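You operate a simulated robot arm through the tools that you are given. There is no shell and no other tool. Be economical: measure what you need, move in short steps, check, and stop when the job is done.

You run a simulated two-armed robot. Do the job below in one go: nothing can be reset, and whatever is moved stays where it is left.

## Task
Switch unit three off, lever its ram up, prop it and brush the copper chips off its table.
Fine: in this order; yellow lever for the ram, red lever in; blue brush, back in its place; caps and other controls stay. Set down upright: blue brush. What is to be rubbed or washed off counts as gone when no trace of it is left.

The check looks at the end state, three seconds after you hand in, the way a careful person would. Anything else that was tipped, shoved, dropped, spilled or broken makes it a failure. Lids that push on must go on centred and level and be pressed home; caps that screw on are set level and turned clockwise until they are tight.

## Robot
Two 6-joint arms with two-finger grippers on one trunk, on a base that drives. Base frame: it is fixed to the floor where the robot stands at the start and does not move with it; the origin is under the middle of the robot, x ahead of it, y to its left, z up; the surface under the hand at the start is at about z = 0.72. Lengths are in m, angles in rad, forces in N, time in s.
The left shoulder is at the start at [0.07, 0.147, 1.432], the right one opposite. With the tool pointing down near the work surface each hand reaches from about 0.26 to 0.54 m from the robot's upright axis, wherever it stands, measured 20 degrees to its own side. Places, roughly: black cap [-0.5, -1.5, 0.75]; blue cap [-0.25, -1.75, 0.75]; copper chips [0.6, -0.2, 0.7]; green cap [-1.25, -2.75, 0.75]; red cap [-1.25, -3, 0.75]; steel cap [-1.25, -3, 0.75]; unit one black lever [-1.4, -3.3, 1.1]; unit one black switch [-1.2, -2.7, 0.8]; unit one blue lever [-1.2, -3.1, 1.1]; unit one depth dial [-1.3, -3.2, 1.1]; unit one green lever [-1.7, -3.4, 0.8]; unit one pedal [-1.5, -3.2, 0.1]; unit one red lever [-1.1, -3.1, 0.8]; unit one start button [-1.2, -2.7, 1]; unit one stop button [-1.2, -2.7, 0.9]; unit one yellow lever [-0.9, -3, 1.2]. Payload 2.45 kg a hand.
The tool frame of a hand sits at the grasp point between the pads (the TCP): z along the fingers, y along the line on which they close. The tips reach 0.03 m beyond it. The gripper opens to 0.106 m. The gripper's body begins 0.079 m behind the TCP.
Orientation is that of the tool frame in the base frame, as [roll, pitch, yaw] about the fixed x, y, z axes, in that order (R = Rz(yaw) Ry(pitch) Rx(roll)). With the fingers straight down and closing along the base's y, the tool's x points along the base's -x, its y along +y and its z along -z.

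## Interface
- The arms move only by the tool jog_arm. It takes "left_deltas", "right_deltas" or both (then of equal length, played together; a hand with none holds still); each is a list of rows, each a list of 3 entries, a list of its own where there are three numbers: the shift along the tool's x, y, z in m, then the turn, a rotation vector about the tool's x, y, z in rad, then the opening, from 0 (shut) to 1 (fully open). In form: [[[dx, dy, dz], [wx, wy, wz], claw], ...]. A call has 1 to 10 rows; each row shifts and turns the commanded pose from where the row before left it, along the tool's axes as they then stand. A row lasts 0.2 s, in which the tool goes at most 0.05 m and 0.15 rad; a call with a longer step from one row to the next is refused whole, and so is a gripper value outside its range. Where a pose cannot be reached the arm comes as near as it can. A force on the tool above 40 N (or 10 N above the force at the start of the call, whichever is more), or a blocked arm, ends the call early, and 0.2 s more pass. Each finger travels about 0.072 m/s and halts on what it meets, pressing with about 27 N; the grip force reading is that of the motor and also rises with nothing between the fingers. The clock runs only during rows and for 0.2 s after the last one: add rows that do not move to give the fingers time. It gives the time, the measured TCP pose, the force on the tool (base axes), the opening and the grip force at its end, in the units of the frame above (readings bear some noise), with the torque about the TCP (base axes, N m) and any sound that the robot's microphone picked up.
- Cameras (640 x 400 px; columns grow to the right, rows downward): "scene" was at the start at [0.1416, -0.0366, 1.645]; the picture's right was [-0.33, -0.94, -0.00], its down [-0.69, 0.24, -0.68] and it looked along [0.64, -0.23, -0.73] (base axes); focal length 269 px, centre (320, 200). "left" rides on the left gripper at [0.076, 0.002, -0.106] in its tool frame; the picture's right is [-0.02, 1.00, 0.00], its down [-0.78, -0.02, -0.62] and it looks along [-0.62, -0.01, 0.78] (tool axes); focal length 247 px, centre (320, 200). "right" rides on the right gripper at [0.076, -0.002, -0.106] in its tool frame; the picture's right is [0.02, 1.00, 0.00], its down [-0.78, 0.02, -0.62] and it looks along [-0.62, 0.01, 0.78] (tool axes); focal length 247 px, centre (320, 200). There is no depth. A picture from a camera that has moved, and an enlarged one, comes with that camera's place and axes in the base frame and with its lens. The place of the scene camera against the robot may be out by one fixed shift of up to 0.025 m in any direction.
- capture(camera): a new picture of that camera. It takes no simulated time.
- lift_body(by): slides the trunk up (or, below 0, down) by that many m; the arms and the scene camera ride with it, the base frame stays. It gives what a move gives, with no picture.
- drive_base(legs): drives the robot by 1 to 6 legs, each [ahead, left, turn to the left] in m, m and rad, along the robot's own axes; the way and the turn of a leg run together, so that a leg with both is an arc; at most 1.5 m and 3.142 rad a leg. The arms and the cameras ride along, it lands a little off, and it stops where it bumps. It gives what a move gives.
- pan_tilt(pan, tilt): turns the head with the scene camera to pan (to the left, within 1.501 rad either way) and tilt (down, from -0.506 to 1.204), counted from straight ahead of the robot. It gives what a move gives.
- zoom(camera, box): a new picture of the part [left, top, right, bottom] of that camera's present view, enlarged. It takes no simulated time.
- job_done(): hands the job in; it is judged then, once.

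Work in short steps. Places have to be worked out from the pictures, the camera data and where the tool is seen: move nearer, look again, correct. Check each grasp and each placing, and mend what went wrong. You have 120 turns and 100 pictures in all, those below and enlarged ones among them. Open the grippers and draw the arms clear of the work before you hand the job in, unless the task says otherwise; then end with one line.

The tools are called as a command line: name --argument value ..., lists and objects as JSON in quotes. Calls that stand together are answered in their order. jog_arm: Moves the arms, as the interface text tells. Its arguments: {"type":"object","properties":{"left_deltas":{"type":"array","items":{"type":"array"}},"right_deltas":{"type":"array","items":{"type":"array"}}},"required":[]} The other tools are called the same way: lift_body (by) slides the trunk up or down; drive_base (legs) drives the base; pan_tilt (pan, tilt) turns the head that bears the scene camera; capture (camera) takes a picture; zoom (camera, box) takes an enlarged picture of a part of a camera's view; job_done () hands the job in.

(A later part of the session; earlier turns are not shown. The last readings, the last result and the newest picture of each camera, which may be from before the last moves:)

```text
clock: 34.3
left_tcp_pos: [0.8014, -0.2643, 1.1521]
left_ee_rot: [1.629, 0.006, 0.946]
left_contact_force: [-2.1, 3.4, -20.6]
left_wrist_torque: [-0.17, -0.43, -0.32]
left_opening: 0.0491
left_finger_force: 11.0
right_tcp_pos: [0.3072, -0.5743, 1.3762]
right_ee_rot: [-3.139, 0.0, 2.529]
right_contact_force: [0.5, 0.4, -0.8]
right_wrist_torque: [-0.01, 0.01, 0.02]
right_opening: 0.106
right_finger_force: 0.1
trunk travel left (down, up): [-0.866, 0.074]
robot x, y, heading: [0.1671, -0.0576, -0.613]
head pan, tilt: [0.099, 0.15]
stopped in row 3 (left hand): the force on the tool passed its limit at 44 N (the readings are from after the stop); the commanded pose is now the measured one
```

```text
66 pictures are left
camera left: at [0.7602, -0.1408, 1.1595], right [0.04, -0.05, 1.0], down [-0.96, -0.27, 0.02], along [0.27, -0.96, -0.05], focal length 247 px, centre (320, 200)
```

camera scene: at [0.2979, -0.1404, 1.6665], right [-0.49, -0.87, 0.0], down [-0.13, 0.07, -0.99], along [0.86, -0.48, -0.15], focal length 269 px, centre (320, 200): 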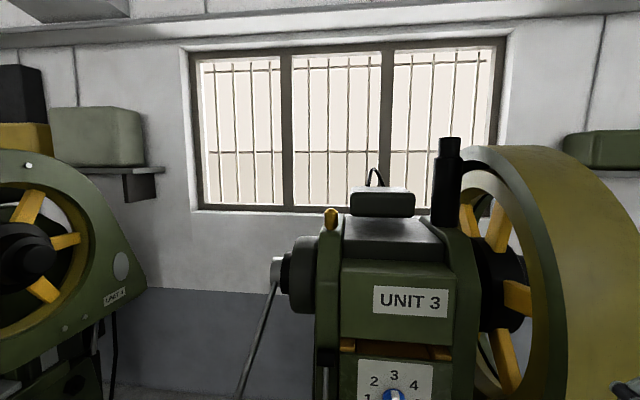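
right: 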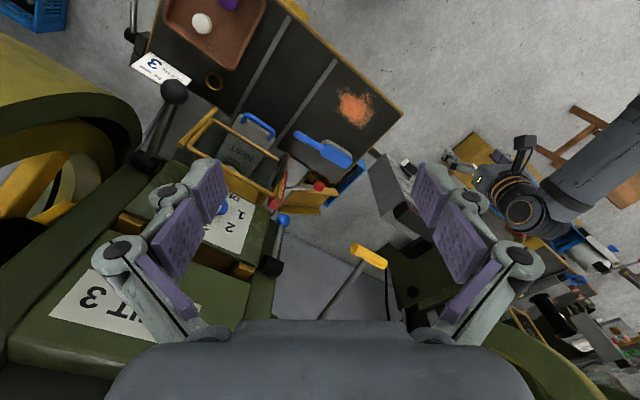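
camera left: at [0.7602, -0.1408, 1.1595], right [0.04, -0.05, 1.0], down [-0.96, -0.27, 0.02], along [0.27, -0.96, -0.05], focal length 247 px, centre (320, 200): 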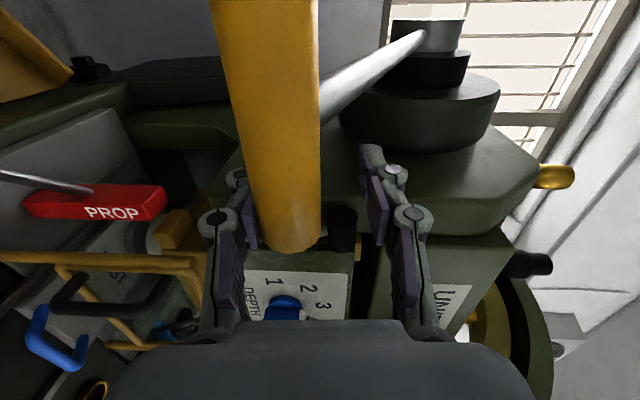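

Lifting meets a hard stop. I recentre on the bar and test downward instead.

jog_arm --left_deltas '[[[0, -0.012, 0], [-0.04, 0, 0], 0.35], [[0, -0.01, 0], [0, 0, 0], 0.35], [[0, -0.015, 0], [0, 0, 0], 0.35], [[0, -0.015, 0.003], [0, 0, 0], 0.35], [[0, -0.015, 0.003], [0, 0, 0], 0.35]]'

capture --camera "left"

```text
clock: 35.5
left_tcp_pos: [0.8031, -0.2701, 1.094]
left_ee_rot: [1.57, 0.002, 0.946]
left_contact_force: [4.8, -2.3, 9.6]
left_wrist_torque: [0.25, 0.09, 0.0]
left_opening: 0.0436
left_finger_force: 4.6
right_tcp_pos: [0.3023, -0.5742, 1.3768]
right_ee_rot: [-3.14, 0.003, 2.531]
right_contact_force: [0.7, -0.7, 0.1]
right_wrist_torque: [0.0, -0.01, 0.01]
right_opening: 0.106
right_finger_force: 0.1
trunk travel left (down, up): [-0.866, 0.074]
robot x, y, heading: [0.1662, -0.0592, -0.606]
head pan, tilt: [0.099, 0.15]
```

```text
65 pictures are left
camera left: at [0.7612, -0.1468, 1.0955], right [-0.01, -0.01, 1.0], down [-0.96, -0.27, -0.01], along [0.27, -0.96, -0.01], focal length 247 px, centre (320, 200)
```

left: 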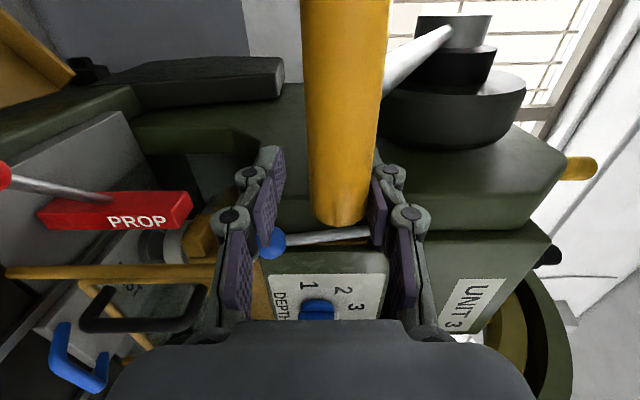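

The lever moves down readily. Before going further I check ram movement and clearance to the console.

pan_tilt --pan 0.2 --tilt 0.6

capture --camera "scene"

zoom --camera "scene" --box '[240, 80, 480, 230]'

```text
clock: 36.4
left_tcp_pos: [0.8032, -0.2708, 1.0944]
left_ee_rot: [1.571, 0.005, 0.947]
left_contact_force: [2.4, -1.9, 8.4]
left_wrist_torque: [0.15, 0.07, 0.02]
left_opening: 0.0435
left_finger_force: 4.3
right_tcp_pos: [0.3023, -0.5741, 1.3752]
right_ee_rot: [-3.141, 0.001, 2.531]
right_contact_force: [-0.4, 0.2, 0.1]
right_wrist_torque: [-0.02, 0.02, -0.04]
right_opening: 0.1059
right_finger_force: 0.1
trunk travel left (down, up): [-0.866, 0.074]
robot x, y, heading: [0.1653, -0.0569, -0.612]
head pan, tilt: [0.201, 0.6]
```

```text
64 pictures are left
camera scene: at [0.3004, -0.1328, 1.6247], right [-0.4, -0.92, 0.0], down [-0.52, 0.23, -0.83], along [0.76, -0.33, -0.56], focal length 269 px, centre (320, 200)
```

scene: 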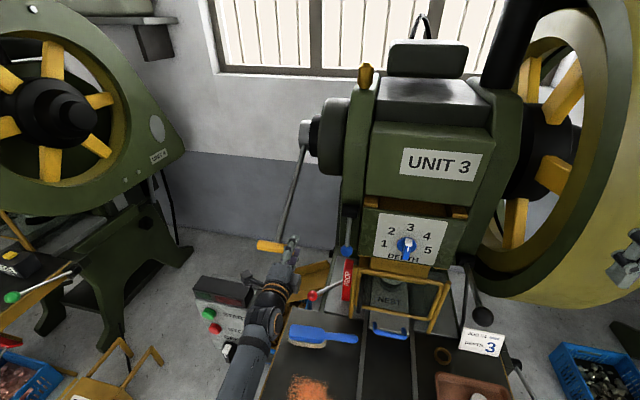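

```text
2.67 times, centred on (360, 155) of scene
camera zoom: at [0.3004, -0.1328, 1.6247], right [-0.4, -0.92, 0.0], down [-0.52, 0.23, -0.83], along [0.76, -0.33, -0.56], focal length 717 px, centre (213, 320)
```

zoom: 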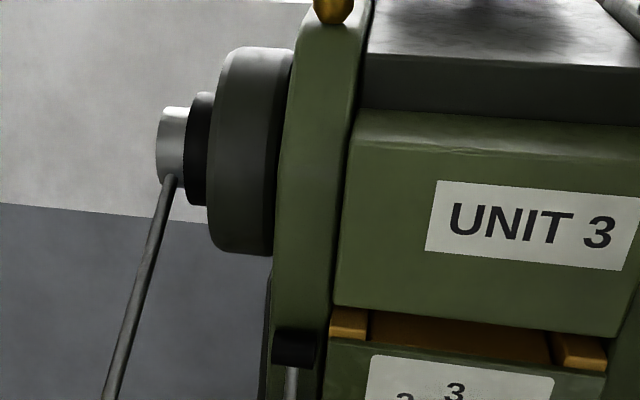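

Going lower this way would bring the wrist camera onto the console. I back off and roll the hand so the camera is on top, to push down with closed fingers; this also shows whether the lever stays down.

jog_arm --left_deltas '[[[0, 0.004, 0], [0, 0, 0], 0.7], [[0, 0, 0], [0, 0, 0], 0.7], [[0, 0, -0.04], [0, 0, 0], 0.7], [[0, 0, -0.045], [0, 0, 0], 0.6], [[0, 0.04, 0], [0, 0, 0.12], 0.4], [[0, 0, 0], [0, 0, 0.15], 0.2], [[0, 0, 0], [0, 0, 0.15], 0], [[0, 0, 0], [0, 0, 0.15], 0], [[0, 0, 0], [0, 0, 0.15], 0], [[0, 0, 0], [0, 0, 0.15], 0]]'

capture --camera "left"

```text
clock: 38.6
left_tcp_pos: [0.7359, -0.2179, 1.1375]
left_ee_rot: [1.573, -0.867, 0.948]
left_contact_force: [-0.1, -0.4, 0.0]
left_wrist_torque: [0.0, 0.04, 0.03]
left_opening: 0.0
left_finger_force: 27.1
right_tcp_pos: [0.303, -0.5738, 1.3762]
right_ee_rot: [-3.141, 0.004, 2.531]
right_contact_force: [-0.5, -0.1, 0.4]
right_wrist_torque: [-0.01, -0.05, -0.01]
right_opening: 0.1061
right_finger_force: 0.0
trunk travel left (down, up): [-0.866, 0.074]
robot x, y, heading: [0.1634, -0.0619, -0.611]
head pan, tilt: [0.201, 0.6]
```

```text
62 pictures are left
camera left: at [0.6769, -0.1173, 1.1971], right [-0.45, -0.63, 0.63], down [-0.79, -0.04, -0.61], along [0.41, -0.78, -0.48], focal length 247 px, centre (320, 200)
```

left: 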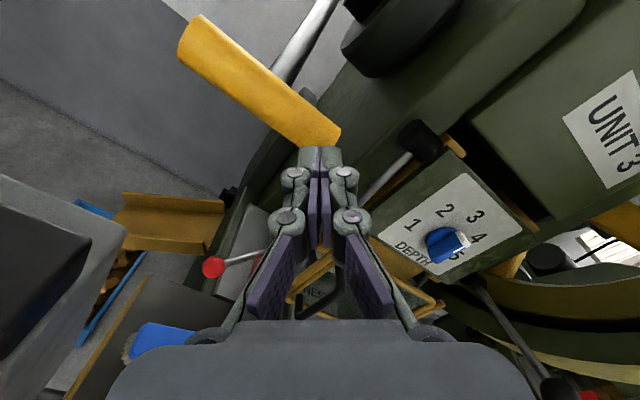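

The lever seems to have sprung back, so it must be held down while the prop goes in. I look closely at the prop and handle.

zoom --camera "scene" --box '[280, 230, 400, 340]'

zoom --camera "scene" --box '[220, 120, 420, 250]'

```text
3.64 times, centred on (340, 285) of scene
camera zoom: at [0.3012, -0.1322, 1.6246], right [-0.4, -0.92, 0.0], down [-0.52, 0.23, -0.83], along [0.76, -0.33, -0.56], focal length 978 px, centre (247, -109)
```

zoom: 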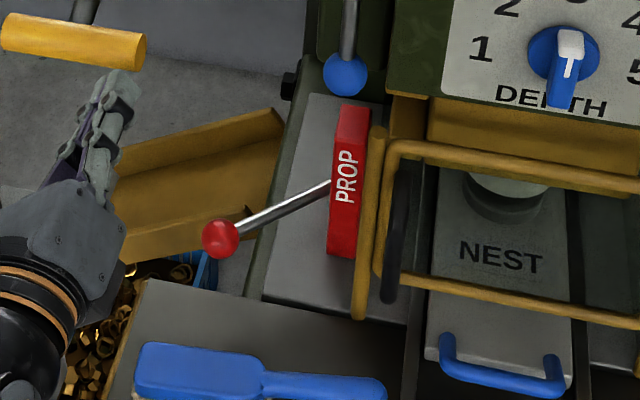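

```text
3.08 times, centred on (320, 185) of scene
camera zoom: at [0.3012, -0.1322, 1.6246], right [-0.4, -0.92, 0.0], down [-0.52, 0.23, -0.83], along [0.76, -0.33, -0.56], focal length 828 px, centre (320, 246)
```

zoom: 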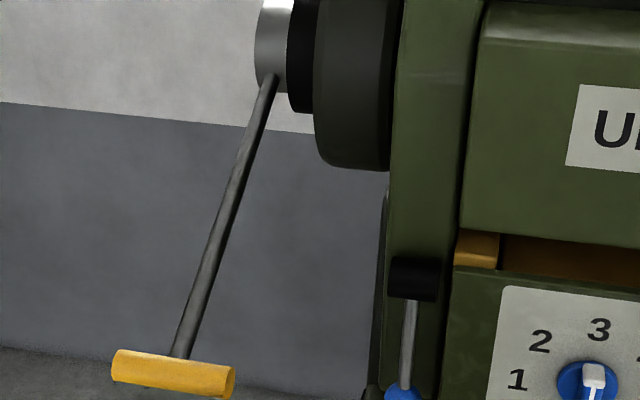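

The handle is back at its start height. I raise the trunk, finish the roll so the camera is on top, and drive 0.1 forward so the closed fingers lie over the bar.

lift_body --by 0.068

jog_arm --left_deltas '[[[0, 0, 0], [0, 0, 0.14], 0], [[0, 0, 0], [0, 0, 0.14], 0], [[0, 0, 0], [0, 0, 0.14], 0], [[0, 0, 0], [0, 0, 0.14], 0], [[0, 0, 0], [0, 0, 0.14], 0]]'

drive_base --legs '[[0.1, 0, 0]]'

capture --camera "left"

capture --camera "scene"

```text
clock: 39.6
left_tcp_pos: [0.7358, -0.2192, 1.2049]
left_ee_rot: [1.576, -0.865, 0.945]
left_contact_force: [0.6, 0.9, 0.8]
left_wrist_torque: [-0.03, 0.0, -0.03]
left_opening: 0.0
left_finger_force: 26.9
right_tcp_pos: [0.3028, -0.5752, 1.4431]
right_ee_rot: [3.14, -0.002, 2.53]
right_contact_force: [0.0, -0.9, 0.1]
right_wrist_torque: [0.01, -0.06, 0.01]
right_opening: 0.1059
right_finger_force: 0.0
trunk travel left (down, up): [-0.934, 0.006]
robot x, y, heading: [0.1642, -0.0589, -0.613]
head pan, tilt: [0.201, 0.6]
```

```text
clock: 40.8
left_tcp_pos: [0.7538, -0.1914, 1.2051]
left_ee_rot: [1.642, -1.567, 0.877]
left_contact_force: [-0.1, -0.4, 0.1]
left_wrist_torque: [0.03, -0.01, 0.01]
left_opening: 0.0
left_finger_force: 27.2
left hand out of reach, approached as far as the arm can: row 3, 4, 5
right_tcp_pos: [0.3027, -0.5736, 1.4445]
right_ee_rot: [3.14, 0.003, 2.53]
right_contact_force: [0.8, -0.4, -0.6]
right_wrist_torque: [0.0, 0.0, -0.02]
right_opening: 0.1057
right_finger_force: 0.1
trunk travel left (down, up): [-0.934, 0.006]
robot x, y, heading: [0.1641, -0.0562, -0.61]
head pan, tilt: [0.201, 0.6]
```

```text
clock: 42.0
left_tcp_pos: [0.8277, -0.244, 1.2087]
left_ee_rot: [0.934, -1.564, 1.586]
left_contact_force: [-0.7, -0.4, 0.8]
left_wrist_torque: [-0.01, 0.03, -0.03]
left_opening: 0.0
left_finger_force: 27.0
right_tcp_pos: [0.3767, -0.6248, 1.447]
right_ee_rot: [3.141, 0.009, 2.534]
right_contact_force: [-0.4, 1.0, -1.5]
right_wrist_torque: [-0.07, -0.06, 0.0]
right_opening: 0.1057
right_finger_force: 0.1
trunk travel left (down, up): [-0.934, 0.006]
robot x, y, heading: [0.2416, -0.1147, -0.614]
head pan, tilt: [0.201, 0.6]
```

```text
59 pictures are left
camera left: at [0.7397, -0.1834, 1.2845], right [-0.58, -0.81, -0.01], down [-0.5, 0.37, -0.79], along [0.64, -0.45, -0.62], focal length 247 px, centre (320, 200)
```

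left: 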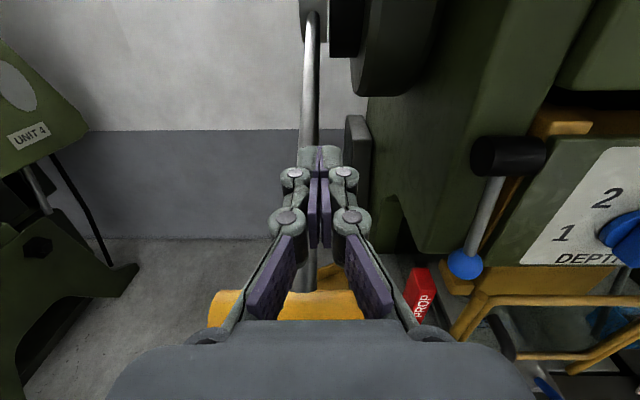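

```text
58 pictures are left
camera scene: at [0.374, -0.1831, 1.6934], right [-0.4, -0.92, 0.0], down [-0.51, 0.22, -0.83], along [0.76, -0.33, -0.56], focal length 269 px, centre (320, 200)
```

scene: 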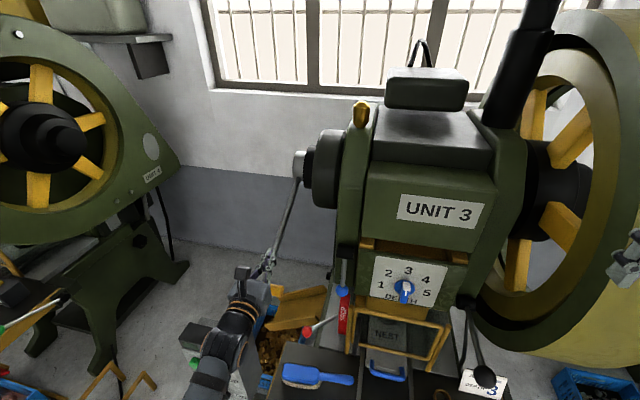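

The closed fingers sit above the rod; I shift right about 0.04 m so they are over the bar's inner half, then lower toward it.

jog_arm --left_deltas '[[[0, 0.02, 0], [0, 0, 0], 0], [[0, 0.02, 0], [0, 0, 0], 0], [[-0.02, 0, 0.01], [0, 0, 0], 0]]'

capture --camera "left"

```text
clock: 42.8
left_tcp_pos: [0.8383, -0.2522, 1.1879]
left_ee_rot: [1.1, -1.565, 1.421]
left_contact_force: [-4.4, 2.8, 5.3]
left_wrist_torque: [-0.02, -0.14, 0.06]
left_opening: 0.0
left_finger_force: 27.1
left hand out of reach, approached as far as the arm can: row 1, 2
right_tcp_pos: [0.3826, -0.6304, 1.444]
right_ee_rot: [3.141, 0.002, 2.533]
right_contact_force: [-0.4, -0.5, 0.5]
right_wrist_torque: [0.03, 0.04, 0.01]
right_opening: 0.1062
right_finger_force: 0.1
trunk travel left (down, up): [-0.934, 0.006]
robot x, y, heading: [0.2434, -0.1159, -0.608]
head pan, tilt: [0.201, 0.6]
```

```text
57 pictures are left
camera left: at [0.7517, -0.1914, 1.2633], right [-0.58, -0.81, -0.02], down [-0.5, 0.37, -0.79], along [0.64, -0.45, -0.62], focal length 247 px, centre (320, 200)
```

left: 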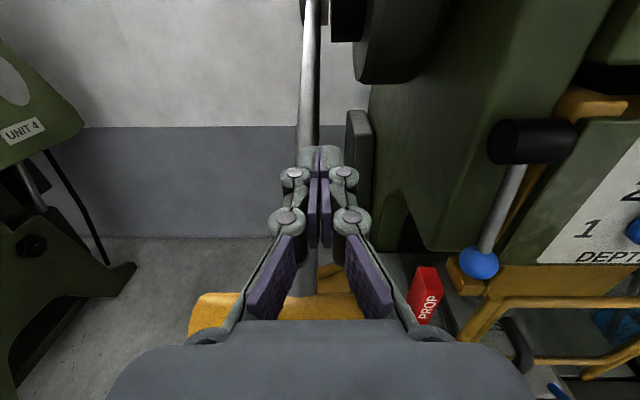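

The arm can't move inboard in this posture, so I lift a bit and drive the base 0.04 m to the right instead.

jog_arm --left_deltas '[[[0.03, 0, 0], [0, 0, 0], 0]]'

drive_base --legs '[[0, -0.045, 0]]'

capture --camera "left"

```text
clock: 43.2
left_tcp_pos: [0.8392, -0.2509, 1.2161]
left_ee_rot: [1.944, -1.563, 0.576]
left_contact_force: [-0.1, 0.3, 0.2]
left_wrist_torque: [0.01, -0.01, 0.02]
left_opening: 0.0
left_finger_force: 26.6
right_tcp_pos: [0.3845, -0.6292, 1.4443]
right_ee_rot: [3.141, 0.003, 2.534]
right_contact_force: [0.3, -0.5, 0.1]
right_wrist_torque: [-0.03, -0.01, 0.01]
right_opening: 0.1058
right_finger_force: 0.1
trunk travel left (down, up): [-0.934, 0.006]
robot x, y, heading: [0.2395, -0.1151, -0.615]
head pan, tilt: [0.201, 0.6]
```

```text
clock: 44.1
left_tcp_pos: [0.8192, -0.2781, 1.213]
left_ee_rot: [1.659, -1.555, 0.861]
left_contact_force: [1.2, 1.2, 0.7]
left_wrist_torque: [-0.02, 0.0, -0.07]
left_opening: 0.0
left_finger_force: 27.1
right_tcp_pos: [0.3647, -0.6551, 1.4471]
right_ee_rot: [-3.134, 0.003, 2.531]
right_contact_force: [0.7, 1.4, 0.7]
right_wrist_torque: [-0.12, 0.09, 0.0]
right_opening: 0.1058
right_finger_force: 0.0
trunk travel left (down, up): [-0.934, 0.006]
robot x, y, heading: [0.215, -0.1542, -0.608]
head pan, tilt: [0.201, 0.6]
```

```text
56 pictures are left
camera left: at [0.7325, -0.2175, 1.2905], right [-0.58, -0.81, -0.01], down [-0.5, 0.37, -0.78], along [0.64, -0.45, -0.62], focal length 247 px, centre (320, 200)
```

left: 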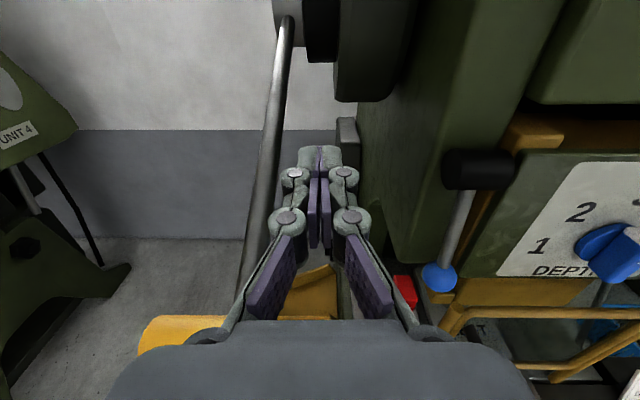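

Fingers are clear of the rod on its right, above the bar. I press down in steps along the lever's arc.

jog_arm --left_deltas '[[[-0.03, 0, 0.0], [0, 0, 0], 0], [[-0.025, 0, 0.005], [0, 0, 0], 0], [[-0.025, 0, 0.01], [0, 0, 0], 0], [[-0.025, 0, 0.01], [0, 0, 0], 0], [[-0.025, 0, 0.012], [0, 0, 0], 0]]'

capture --camera "scene"

```text
clock: 45.3
left_tcp_pos: [0.8449, -0.3077, 1.0858]
left_ee_rot: [1.443, -1.563, 1.075]
left_contact_force: [1.5, -3.0, 13.2]
left_wrist_torque: [0.45, 0.32, 0.06]
left_opening: 0.0
left_finger_force: 26.9
right_tcp_pos: [0.3583, -0.6681, 1.4457]
right_ee_rot: [3.141, 0.001, 2.534]
right_contact_force: [-0.2, -0.9, 0.4]
right_wrist_torque: [-0.01, 0.01, 0.0]
right_opening: 0.1059
right_finger_force: 0.1
trunk travel left (down, up): [-0.934, 0.006]
robot x, y, heading: [0.2168, -0.1503, -0.613]
head pan, tilt: [0.201, 0.6]
```

```text
55 pictures are left
camera scene: at [0.3554, -0.2264, 1.6927], right [-0.4, -0.92, 0.0], down [-0.52, 0.23, -0.83], along [0.76, -0.33, -0.56], focal length 269 px, centre (320, 200)
```

scene: 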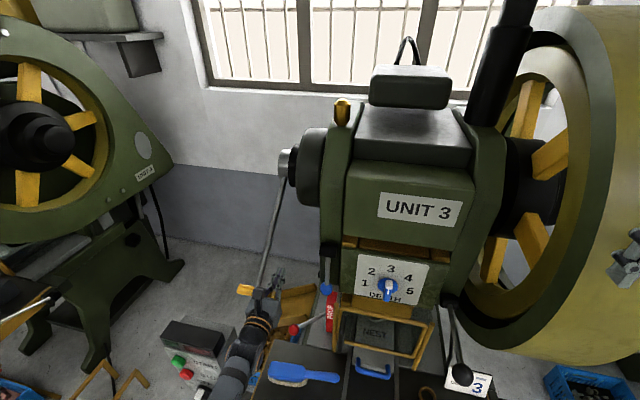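

The lever follows with 13 N. I continue down along the arc.

jog_arm --left_deltas '[[[-0.022, -0.003, 0.018], [0, 0, 0], 0], [[-0.022, -0.003, 0.02], [0, 0, 0], 0], [[-0.02, 0, 0.022], [0, 0, 0], 0], [[-0.02, 0, 0.022], [0, 0, 0], 0]]'

capture --camera "scene"

capture --camera "left"

```text
clock: 46.2
left_tcp_pos: [0.9097, -0.3442, 1.0297]
left_ee_rot: [0.118, -1.53, 2.39]
left_contact_force: [-41.0, 17.2, 35.3]
left_wrist_torque: [2.29, 2.16, 0.97]
left_opening: 0.0
left_finger_force: 27.2
left hand out of reach, approached as far as the arm can: row 4
right_tcp_pos: [0.3515, -0.663, 1.447]
right_ee_rot: [3.141, 0.008, 2.535]
right_contact_force: [1.5, 0.2, -1.1]
right_wrist_torque: [0.05, 0.14, -0.03]
right_opening: 0.1062
right_finger_force: 0.0
trunk travel left (down, up): [-0.934, 0.006]
robot x, y, heading: [0.2184, -0.1528, -0.613]
head pan, tilt: [0.201, 0.6]
stopped in row 4 (left hand): the force on the tool passed its limit at 55 N (the readings are from after the stop); the commanded pose is now the measured one
```

```text
54 pictures are left
camera scene: at [0.3477, -0.2212, 1.6932], right [-0.4, -0.92, 0.0], down [-0.51, 0.22, -0.83], along [0.76, -0.33, -0.56], focal length 269 px, centre (320, 200)
```

scene: 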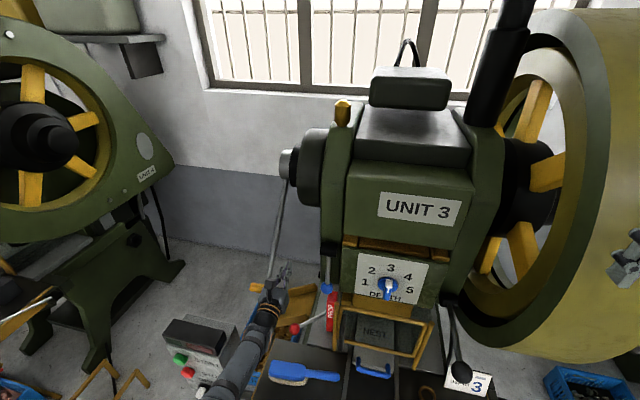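

```text
53 pictures are left
camera left: at [0.8192, -0.2805, 1.1017], right [-0.59, -0.81, -0.02], down [-0.47, 0.36, -0.81], along [0.66, -0.47, -0.59], focal length 247 px, centre (320, 200)
```

left: 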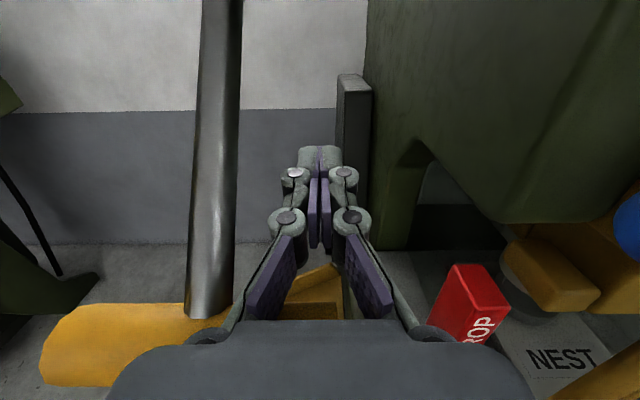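

The gripper body ran into the bar; I had advanced faster than the arc. I back 0.035 m and push straight down.

jog_arm --left_deltas '[[[0.003, 0, -0.035], [0, 0, 0], 0], [[-0.025, -0.002, 0.005], [0, 0, 0], 0], [[-0.02, 0, 0.015], [0, 0, 0], 0], [[-0.018, 0, 0.015], [0, 0, 0], 0]]'

zoom --camera "scene" --box '[240, 220, 480, 370]'

```text
clock: 46.9
left_tcp_pos: [0.8939, -0.3313, 1.0314]
left_ee_rot: [0.044, -1.482, 2.459]
left_contact_force: [-7.2, -2.5, 24.7]
left_wrist_torque: [0.96, 0.98, 0.27]
left_opening: 0.0
left_finger_force: 26.2
right_tcp_pos: [0.3508, -0.6637, 1.4459]
right_ee_rot: [3.141, 0.008, 2.533]
right_contact_force: [0.8, 0.0, 0.3]
right_wrist_torque: [0.01, 0.03, -0.03]
right_opening: 0.1062
right_finger_force: 0.1
trunk travel left (down, up): [-0.934, 0.006]
robot x, y, heading: [0.2167, -0.1528, -0.608]
head pan, tilt: [0.201, 0.6]
stopped in row 3 (left hand): the force on the tool passed its limit at 76 N (the readings are from after the stop); the commanded pose is now the measured one
```

```text
2.67 times, centred on (360, 295) of scene
camera zoom: at [0.3468, -0.2223, 1.6929], right [-0.4, -0.92, 0.0], down [-0.51, 0.22, -0.83], along [0.76, -0.33, -0.56], focal length 717 px, centre (213, -53)
```

zoom: 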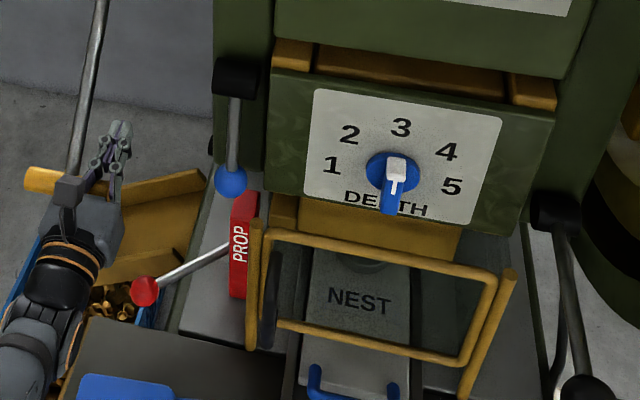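

The push stopped with a hard reaction; maybe that is the lever's end stop. I check via the right-hand camera and the left.

capture --camera "right"

capture --camera "left"

```text
51 pictures are left
camera right: at [0.2867, -0.6209, 1.5521], right [0.55, 0.83, 0.0], down [0.65, -0.43, 0.63], along [0.52, -0.35, -0.78], focal length 247 px, centre (320, 200)
```

right: 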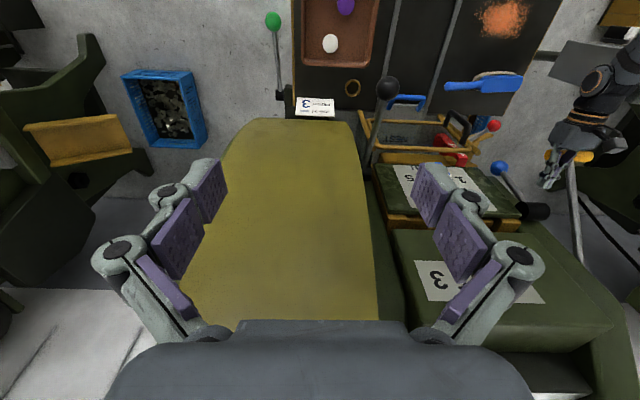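

```text
50 pictures are left
camera left: at [0.8024, -0.2668, 1.0981], right [-0.6, -0.8, -0.02], down [-0.43, 0.34, -0.84], along [0.68, -0.49, -0.55], focal length 247 px, centre (320, 200)
```

left: 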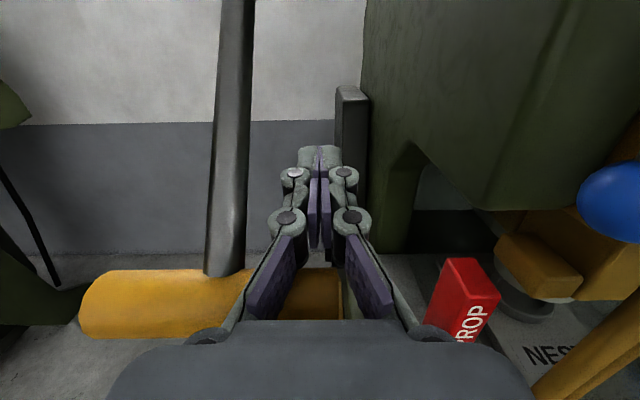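

The dial and yellow block haven't clearly moved yet, and the bar is at about 45°. I push on slowly to tell a stop from damping.

jog_arm --left_deltas '[[[-0.006, 0, 0], [0, 0, 0], 0], [[-0.006, 0, 0.002], [0, 0, 0], 0], [[-0.006, 0, 0.002], [0, 0, 0], 0], [[-0.006, 0, 0.002], [0, 0, 0], 0], [[-0.006, 0, 0.003], [0, 0, 0], 0], [[-0.006, 0, 0.003], [0, 0, 0], 0]]'

capture --camera "left"

```text
clock: 47.1
left_tcp_pos: [0.9009, -0.3357, 1.0329]
left_ee_rot: [0.044, -1.473, 2.458]
left_contact_force: [-0.7, -0.4, 16.8]
left_wrist_torque: [0.78, 0.63, 0.0]
left_opening: 0.0
left_finger_force: 26.7
right_tcp_pos: [0.3588, -0.6661, 1.4437]
right_ee_rot: [-3.141, 0.001, 2.534]
right_contact_force: [0.3, 0.6, -0.3]
right_wrist_torque: [0.01, 0.05, 0.02]
right_opening: 0.1057
right_finger_force: 0.1
trunk travel left (down, up): [-0.934, 0.006]
robot x, y, heading: [0.2188, -0.1528, -0.608]
head pan, tilt: [0.201, 0.6]
stopped in row 1 (left hand): the force on the tool passed its limit at 51 N (the readings are from after the stop); the commanded pose is now the measured one
```

```text
49 pictures are left
camera left: at [0.8096, -0.2696, 1.0988], right [-0.6, -0.8, -0.02], down [-0.43, 0.33, -0.84], along [0.68, -0.49, -0.54], focal length 247 px, centre (320, 200)
```

left: 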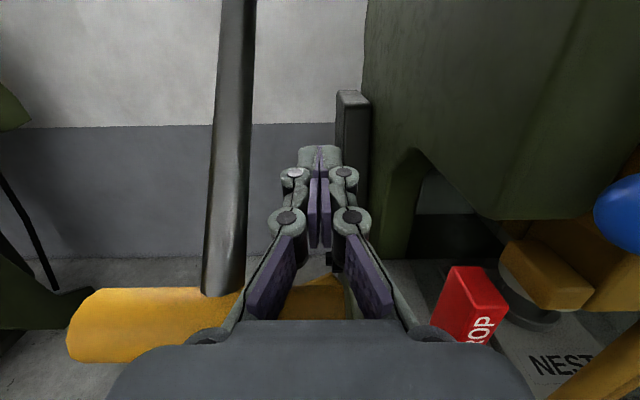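

Firmly stopped there. To see whether the ram actually rose, I bring the right hand lower in front of the machine as a viewing camera while the left holds the lever.

jog_arm --right_deltas '[[[0.045, 0, 0], [0, 0, 0], 1], [[0.045, 0, 0], [0, 0, 0], 1], [[0, 0, 0.048], [0, 0, 0], 1], [[0, 0, 0.048], [0, 0, 0], 1], [[0, 0, 0.048], [0, 0, 0], 1], [[0, 0, 0.048], [0, 0, 0], 1], [[0, 0, 0.048], [0, 0, 0], 1], [[0, 0, 0.048], [0, 0, 0], 1], [[0, 0, 0.045], [0, -0.1, 0], 1], [[0, 0, 0.03], [0, -0.14, 0], 1]]'

capture --camera "right"

```text
clock: 49.3
left_tcp_pos: [0.8984, -0.334, 1.0329]
left_ee_rot: [0.034, -1.476, 2.466]
left_contact_force: [2.1, -3.4, 23.4]
left_wrist_torque: [0.92, 0.75, 0.08]
left_opening: 0.0
left_finger_force: 27.0
right_tcp_pos: [0.3356, -0.5984, 1.0887]
right_ee_rot: [3.139, 0.245, 2.534]
right_contact_force: [-0.6, 0.5, 0.1]
right_wrist_torque: [0.01, -0.01, -0.01]
right_opening: 0.1059
right_finger_force: 0.0
right hand out of reach, approached as far as the arm can: row 3, 4, 5, 6
trunk travel left (down, up): [-0.934, 0.006]
robot x, y, heading: [0.2198, -0.1484, -0.613]
head pan, tilt: [0.201, 0.6]
```

```text
48 pictures are left
camera right: at [0.2527, -0.5427, 1.1741], right [0.55, 0.83, 0.0], down [0.51, -0.33, 0.79], along [0.66, -0.44, -0.61], focal length 247 px, centre (320, 200)
```

right: 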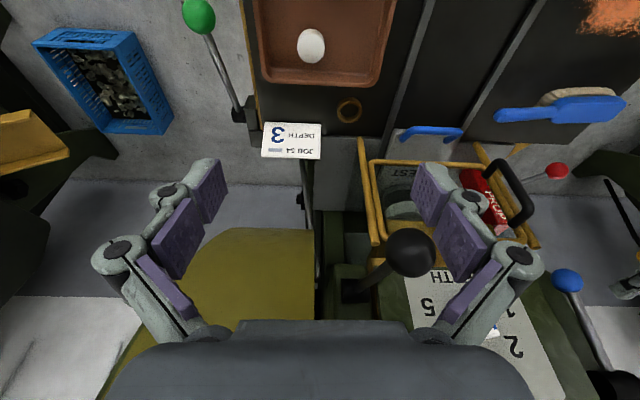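

I pitch the right hand forward for a level view under the ram.

jog_arm --right_deltas '[[[0.03, 0, 0.02], [0, -0.1, 0], 0.6], [[0, 0, 0], [0, -0.14, 0], 0.6], [[0, 0, 0], [0, -0.14, 0], 0.6], [[0, 0, 0], [0, -0.14, 0], 0.6], [[0, 0, 0], [0, -0.1, 0], 0.6]]'

capture --camera "right"

```text
clock: 50.5
left_tcp_pos: [0.8981, -0.3341, 1.0329]
left_ee_rot: [0.041, -1.477, 2.46]
left_contact_force: [2.2, -1.5, 21.5]
left_wrist_torque: [0.92, 0.7, -0.14]
left_opening: 0.0
left_finger_force: 27.3
right_tcp_pos: [0.3207, -0.5657, 1.0553]
right_ee_rot: [3.14, 0.866, 2.532]
right_contact_force: [0.6, -0.3, 0.7]
right_wrist_torque: [0.0, 0.0, 0.01]
right_opening: 0.0635
right_finger_force: 0.0
right hand out of reach, approached as far as the arm can: row 1, 2
trunk travel left (down, up): [-0.934, 0.006]
robot x, y, heading: [0.2194, -0.1504, -0.615]
head pan, tilt: [0.201, 0.6]
```

```text
47 pictures are left
camera right: at [0.2125, -0.4921, 1.0675], right [0.56, 0.83, -0.01], down [0.04, -0.01, 1.0], along [0.83, -0.56, -0.03], focal length 247 px, centre (320, 200)
```

right: 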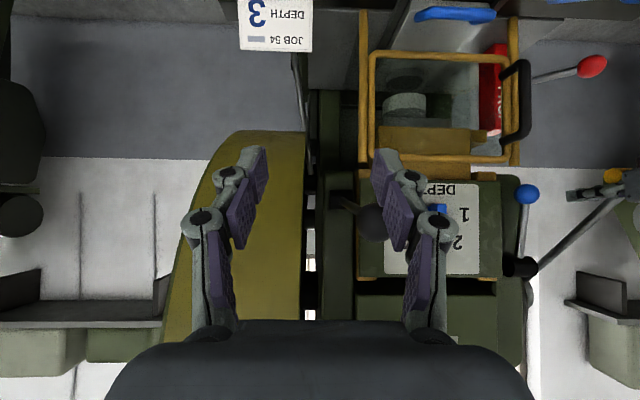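

I zoom that view at the guard opening, with the lever held down.

zoom --camera "right" --box '[350, 0, 640, 180]'

```text
2.21 times, centred on (495, 90) of right
camera zoom: at [0.2125, -0.4921, 1.0675], right [0.56, 0.83, -0.01], down [0.04, -0.01, 1.0], along [0.83, -0.56, -0.03], focal length 545 px, centre (-66, 443)
```

zoom: 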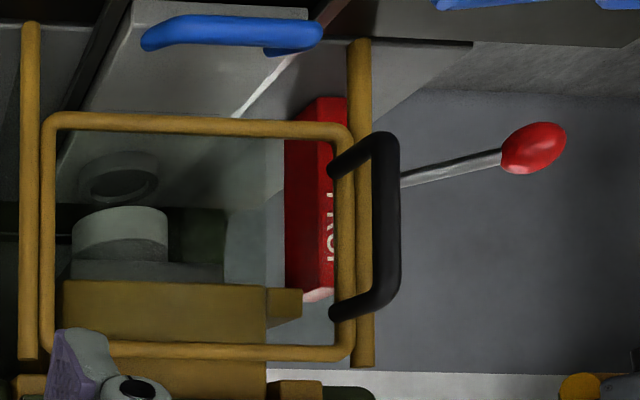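

The prop would stand under the yellow lug of the ram. I ease the lever back up and compare from the same viewpoint.

jog_arm --left_deltas '[[[0.02, 0, -0.012], [0, 0, 0], 0], [[0.02, 0, -0.012], [0, 0, 0], 0], [[0.025, 0, -0.012], [0, 0, 0], 0], [[0.025, 0, -0.012], [0, 0, 0], 0], [[0.025, 0, -0.01], [0, 0, 0], 0], [[0.03, 0, 0], [0, 0, 0], 0]]'

zoom --camera "right" --box '[350, 0, 640, 180]'

capture --camera "left"

```text
clock: 51.9
left_tcp_pos: [0.8388, -0.2875, 1.1603]
left_ee_rot: [0.083, -1.496, 2.424]
left_contact_force: [-23.6, 12.6, -1.5]
left_wrist_torque: [0.07, 0.45, 0.82]
left_opening: 0.0001
left_finger_force: 26.8
right_tcp_pos: [0.3187, -0.564, 1.0561]
right_ee_rot: [3.14, 0.866, 2.532]
right_contact_force: [-0.5, 0.0, 0.6]
right_wrist_torque: [0.0, -0.02, 0.03]
right_opening: 0.0638
right_finger_force: 0.0
trunk travel left (down, up): [-0.934, 0.006]
robot x, y, heading: [0.2171, -0.1532, -0.605]
head pan, tilt: [0.201, 0.6]
stopped in row 6 (left hand): the force on the tool passed its limit at 42 N (the readings are from after the stop); the commanded pose is now the measured one
```

```text
2.21 times, centred on (495, 90) of right
camera zoom: at [0.212, -0.491, 1.0679], right [0.56, 0.83, -0.02], down [0.04, -0.01, 1.0], along [0.83, -0.56, -0.04], focal length 545 px, centre (-66, 443)
```

zoom: 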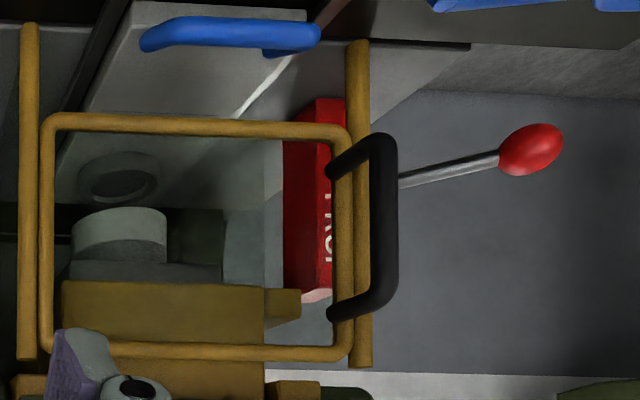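

```text
44 pictures are left
camera left: at [0.7483, -0.2215, 1.227], right [-0.59, -0.8, -0.02], down [-0.44, 0.34, -0.83], along [0.67, -0.49, -0.56], focal length 247 px, centre (320, 200)
```

left: 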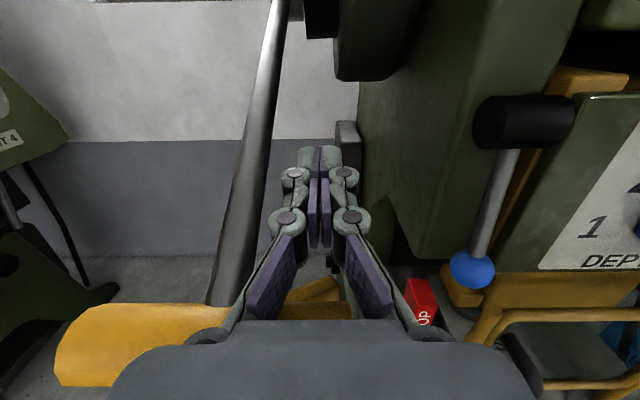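

The ram did not move with the lever down and the lever is sprung back, so downward isn't lifting it. I back off, pass under the bar and push upward firmly with stiff closed fingers.

jog_arm --left_deltas '[[[0.01, 0, -0.03], [0, 0, 0], 0], [[0, 0, -0.045], [0, 0, 0], 0], [[0, 0, -0.045], [0, 0, 0], 0], [[-0.045, 0, 0], [0, 0, 0], 0], [[-0.027, 0, 0], [0, 0, 0], 0]]'

capture --camera "left"

```text
clock: 53.1
left_tcp_pos: [0.738, -0.2601, 1.085]
left_ee_rot: [0.129, -1.501, 2.366]
left_contact_force: [-1.0, 0.1, 0.3]
left_wrist_torque: [-0.02, -0.02, 0.01]
left_opening: 0.0
left_finger_force: 26.5
left hand out of reach, approached as far as the arm can: row 1, 2, 3, 4, 5
right_tcp_pos: [0.3241, -0.5669, 1.0549]
right_ee_rot: [-3.141, 0.859, 2.534]
right_contact_force: [-0.3, 0.7, -0.3]
right_wrist_torque: [0.0, -0.01, -0.02]
right_opening: 0.0637
right_finger_force: 0.1
trunk travel left (down, up): [-0.934, 0.006]
robot x, y, heading: [0.2133, -0.1491, -0.606]
head pan, tilt: [0.201, 0.6]
```

```text
43 pictures are left
camera left: at [0.648, -0.1938, 1.1532], right [-0.6, -0.8, -0.01], down [-0.44, 0.35, -0.83], along [0.66, -0.49, -0.56], focal length 247 px, centre (320, 200)
```

left: 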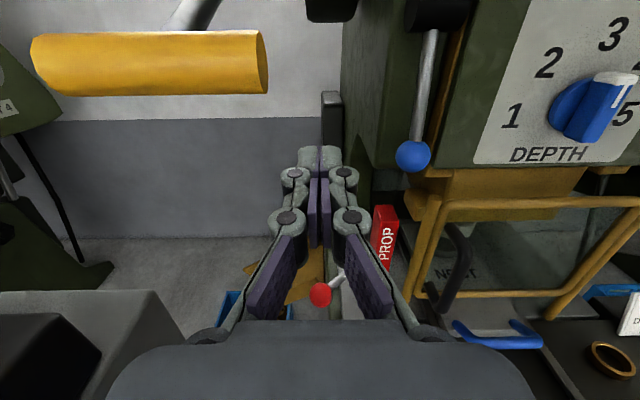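

This view shows the bar spans l≈.25–.38 with its centre ≈.317, z≈1.14. I go forward, then shift left under its inner half.

jog_arm --left_deltas '[[[0.005, 0, 0.04], [0, 0, 0], 0], [[0.005, 0, 0.035], [0, 0, 0], 0], [[0, -0.024, 0], [0, 0, 0], 0], [[0, -0.024, 0], [0, 0, 0], 0]]'

jog_arm --left_deltas '[[[0.008, 0, 0], [0, 0, 0], 0], [[0.008, 0, 0], [0, 0, 0], 0], [[0.008, 0, 0], [0, 0, 0], 0], [[0.008, 0, 0], [0, 0, 0], 0], [[0.008, 0, 0], [0, 0, 0], 0]]'

capture --camera "left"

```text
clock: 54.1
left_tcp_pos: [0.8298, -0.2633, 1.1013]
left_ee_rot: [0.127, -1.496, 2.368]
left_contact_force: [0.0, 0.3, -0.2]
left_wrist_torque: [0.01, -0.03, -0.02]
left_opening: 0.0002
left_finger_force: 26.8
right_tcp_pos: [0.3239, -0.5645, 1.0556]
right_ee_rot: [-3.14, 0.863, 2.536]
right_contact_force: [0.4, 0.3, 0.4]
right_wrist_torque: [0.0, 0.01, 0.0]
right_opening: 0.0633
right_finger_force: 0.0
trunk travel left (down, up): [-0.934, 0.006]
robot x, y, heading: [0.2163, -0.1471, -0.607]
head pan, tilt: [0.201, 0.6]
```

```text
clock: 55.2
left_tcp_pos: [0.8277, -0.2673, 1.117]
left_ee_rot: [0.182, -1.527, 2.316]
left_contact_force: [4.3, 1.6, -12.3]
left_wrist_torque: [-0.22, -0.5, -0.12]
left_opening: 0.0
left_finger_force: 27.1
left hand out of reach, approached as far as the arm can: row 3, 4
right_tcp_pos: [0.325, -0.5673, 1.0551]
right_ee_rot: [-3.139, 0.861, 2.537]
right_contact_force: [-0.9, 0.3, 0.4]
right_wrist_torque: [-0.01, -0.03, 0.04]
right_opening: 0.0637
right_finger_force: 0.1
trunk travel left (down, up): [-0.934, 0.006]
robot x, y, heading: [0.2182, -0.1531, -0.612]
head pan, tilt: [0.201, 0.6]
stopped in row 5 (left hand): the force on the tool passed its limit at 46 N (the readings are from after the stop); the commanded pose is now the measured one
```

```text
42 pictures are left
camera left: at [0.7388, -0.2034, 1.1889], right [-0.6, -0.8, -0.01], down [-0.46, 0.36, -0.81], along [0.65, -0.48, -0.59], focal length 247 px, centre (320, 200)
```

left: 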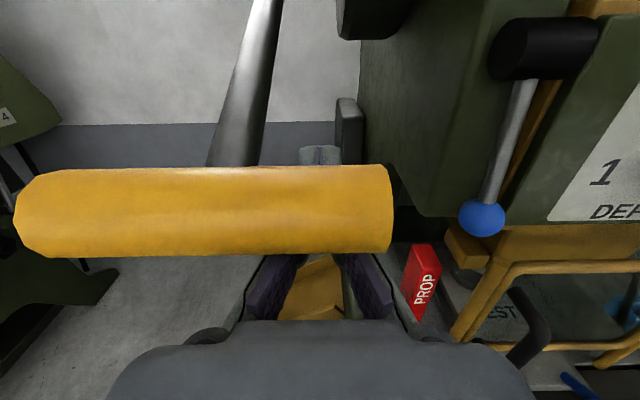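

Up is the hard stop, so the working stroke is downward; perhaps it is a ratchet that needs full strokes. I go back over the bar, further in from its end, and make another full stroke while watching from the right camera.

jog_arm --left_deltas '[[[-0.015, 0.02, 0], [0, 0, 0], 0], [[0, 0.04, 0], [0, 0, 0], 0], [[0.045, 0, 0], [0, 0, 0], 0], [[0.045, 0, 0], [0, 0, 0], 0], [[0.01, -0.03, 0], [0, 0, 0], 0], [[0, -0.03, 0.01], [0, 0, 0], 0]]'

capture --camera "left"

```text
clock: 56.6
left_tcp_pos: [0.8302, -0.2852, 1.1808]
left_ee_rot: [0.155, -1.516, 2.328]
left_contact_force: [0.3, 0.4, 0.5]
left_wrist_torque: [0.03, -0.01, -0.03]
left_opening: 0.0
left_finger_force: 27.2
left hand out of reach, approached as far as the arm can: row 4, 6
right_tcp_pos: [0.3255, -0.5649, 1.0556]
right_ee_rot: [-3.138, 0.862, 2.538]
right_contact_force: [-0.3, -0.8, -0.1]
right_wrist_torque: [-0.01, 0.01, 0.0]
right_opening: 0.0635
right_finger_force: 0.0
trunk travel left (down, up): [-0.934, 0.006]
robot x, y, heading: [0.2194, -0.1462, -0.606]
head pan, tilt: [0.201, 0.6]
```

```text
41 pictures are left
camera left: at [0.7433, -0.2201, 1.2519], right [-0.61, -0.79, -0.01], down [-0.45, 0.36, -0.82], along [0.65, -0.49, -0.58], focal length 247 px, centre (320, 200)
```

left: 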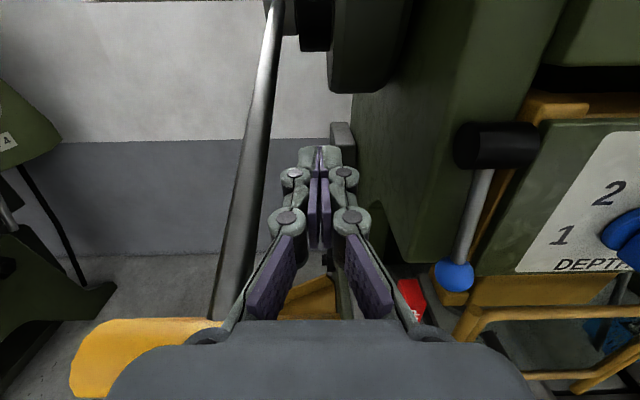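

Now a full stroke, matching the arc and with small steps at the end.

jog_arm --left_deltas '[[[-0.01, -0.012, 0], [0, 0, 0], 0], [[-0.022, 0, 0.008], [0, 0, 0], 0], [[-0.022, 0, 0.01], [0, 0, 0], 0], [[-0.022, 0, 0.012], [0, 0, 0], 0], [[-0.022, 0, 0.014], [0, 0, 0], 0], [[-0.018, 0, 0.014], [0, 0, 0], 0], [[-0.015, 0, 0.014], [0, 0, 0], 0], [[-0.012, 0, 0.012], [0, 0, 0], 0], [[-0.01, 0, 0.01], [0, 0, 0], 0], [[-0.01, 0, 0.01], [0, 0, 0], 0]]'

zoom --camera "right" --box '[350, 0, 640, 180]'

capture --camera "left"

```text
clock: 58.2
left_tcp_pos: [0.8605, -0.2851, 1.125]
left_ee_rot: [0.299, -1.541, 2.245]
left_contact_force: [-26.4, -15.7, 3.0]
left_wrist_torque: [0.08, 0.08, 0.6]
left_opening: 0.0
left_finger_force: 26.6
left hand out of reach, approached as far as the arm can: row 2, 3, 4, 5, 6, 7, 8
right_tcp_pos: [0.3182, -0.569, 1.0555]
right_ee_rot: [3.136, 0.863, 2.528]
right_contact_force: [0.2, 0.7, 1.4]
right_wrist_torque: [-0.03, 0.03, -0.01]
right_opening: 0.0634
right_finger_force: 0.1
trunk travel left (down, up): [-0.934, 0.006]
robot x, y, heading: [0.2158, -0.1517, -0.614]
head pan, tilt: [0.201, 0.6]
stopped in row 8 (left hand): the force on the tool passed its limit at 42 N (the readings are from after the stop); the commanded pose is now the measured one
```

```text
2.21 times, centred on (495, 90) of right
camera zoom: at [0.2097, -0.4949, 1.0667], right [0.56, 0.83, -0.01], down [0.04, -0.01, 1.0], along [0.83, -0.56, -0.04], focal length 545 px, centre (-66, 443)
```

zoom: 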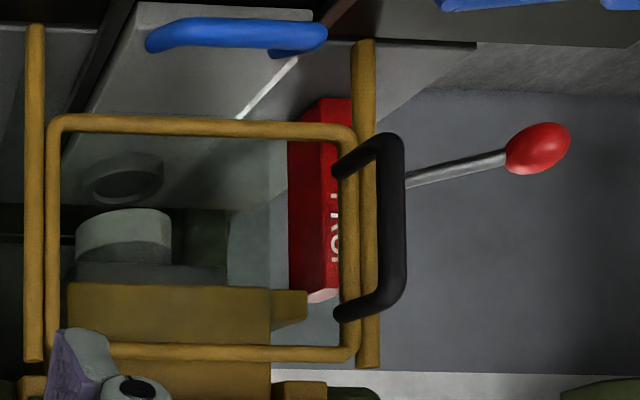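

```text
39 pictures are left
camera left: at [0.7685, -0.2256, 1.1987], right [-0.56, -0.83, -0.01], down [-0.49, 0.35, -0.8], along [0.67, -0.45, -0.6], focal length 247 px, centre (320, 200)
```

left: 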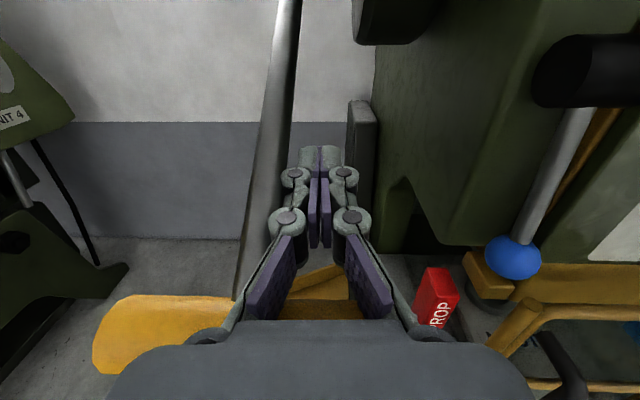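

The camera-up posture is at the arm's limits. I'll re-approach with the tool pointing down, fingers straddling the bar front-to-back and the palm pushing it. First I lift clear and unroll.

jog_arm --left_deltas '[[[0.02, 0.01, -0.01], [0, 0, 0], 0], [[0.04, 0, -0.02], [0, 0, 0], 0], [[0.04, 0, -0.02], [0, 0, 0], 0], [[0, 0, 0], [0, 0, -0.15], 0], [[0, 0, 0], [0, 0, -0.15], 0], [[0, 0, 0], [0, 0, -0.15], 0], [[0, 0, 0], [0, 0, -0.15], 0], [[0, 0, 0], [0, 0, -0.15], 0], [[0, 0, 0], [0, 0, -0.15], 0], [[0, 0, 0], [0, 0, -0.15], 0]]'

jog_arm --left_deltas '[[[0, 0, 0], [0, 0, -0.15], 0.5], [[0, 0, 0], [0, 0, -0.15], 0.5], [[0, 0, 0], [0, 0, -0.14], 0.5], [[0, 0.03, -0.02], [0.1, 0, 0], 0.5], [[0, 0.02, 0], [0.15, 0, 0], 0.5], [[0, 0, 0], [0.15, 0, 0], 0.5], [[0, 0, 0], [0.15, 0, 0], 0.5], [[0, 0, 0], [0.15, 0, 0], 0.5], [[0, 0, 0], [0.15, 0, 0], 0.5], [[0, 0, 0], [0.15, 0, 0], 0.5]]'

capture --camera "left"

```text
clock: 60.5
left_tcp_pos: [0.8274, -0.2605, 1.2034]
left_ee_rot: [1.541, -0.508, 0.988]
left_contact_force: [-0.3, -0.1, 0.5]
left_wrist_torque: [-0.04, -0.03, 0.03]
left_opening: 0.0001
left_finger_force: 26.6
left hand out of reach, approached as far as the arm can: row 2
right_tcp_pos: [0.3221, -0.5656, 1.0556]
right_ee_rot: [-3.141, 0.862, 2.533]
right_contact_force: [-0.4, 0.0, 0.0]
right_wrist_torque: [-0.03, 0.01, 0.0]
right_opening: 0.0635
right_finger_force: 0.0
trunk travel left (down, up): [-0.934, 0.006]
robot x, y, heading: [0.2171, -0.1533, -0.606]
head pan, tilt: [0.201, 0.6]
```

```text
clock: 62.6
left_tcp_pos: [0.8097, -0.2543, 1.2522]
left_ee_rot: [2.55, -0.072, 0.974]
left_contact_force: [0.3, 0.4, -0.4]
left_wrist_torque: [0.02, 0.01, -0.01]
left_opening: 0.053
left_finger_force: 0.1
right_tcp_pos: [0.3232, -0.568, 1.0538]
right_ee_rot: [3.14, 0.86, 2.534]
right_contact_force: [-0.3, -0.5, 0.5]
right_wrist_torque: [-0.03, 0.04, 0.02]
right_opening: 0.0634
right_finger_force: 0.0
trunk travel left (down, up): [-0.934, 0.006]
robot x, y, heading: [0.2141, -0.1547, -0.603]
head pan, tilt: [0.201, 0.6]
```

```text
38 pictures are left
camera left: at [0.8012, -0.1642, 1.3465], right [0.65, -0.52, 0.56], down [-0.76, -0.47, 0.45], along [0.03, -0.71, -0.7], focal length 247 px, centre (320, 200)
```

left: 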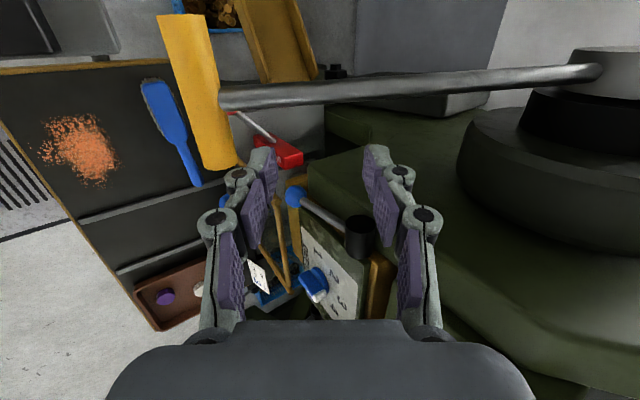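

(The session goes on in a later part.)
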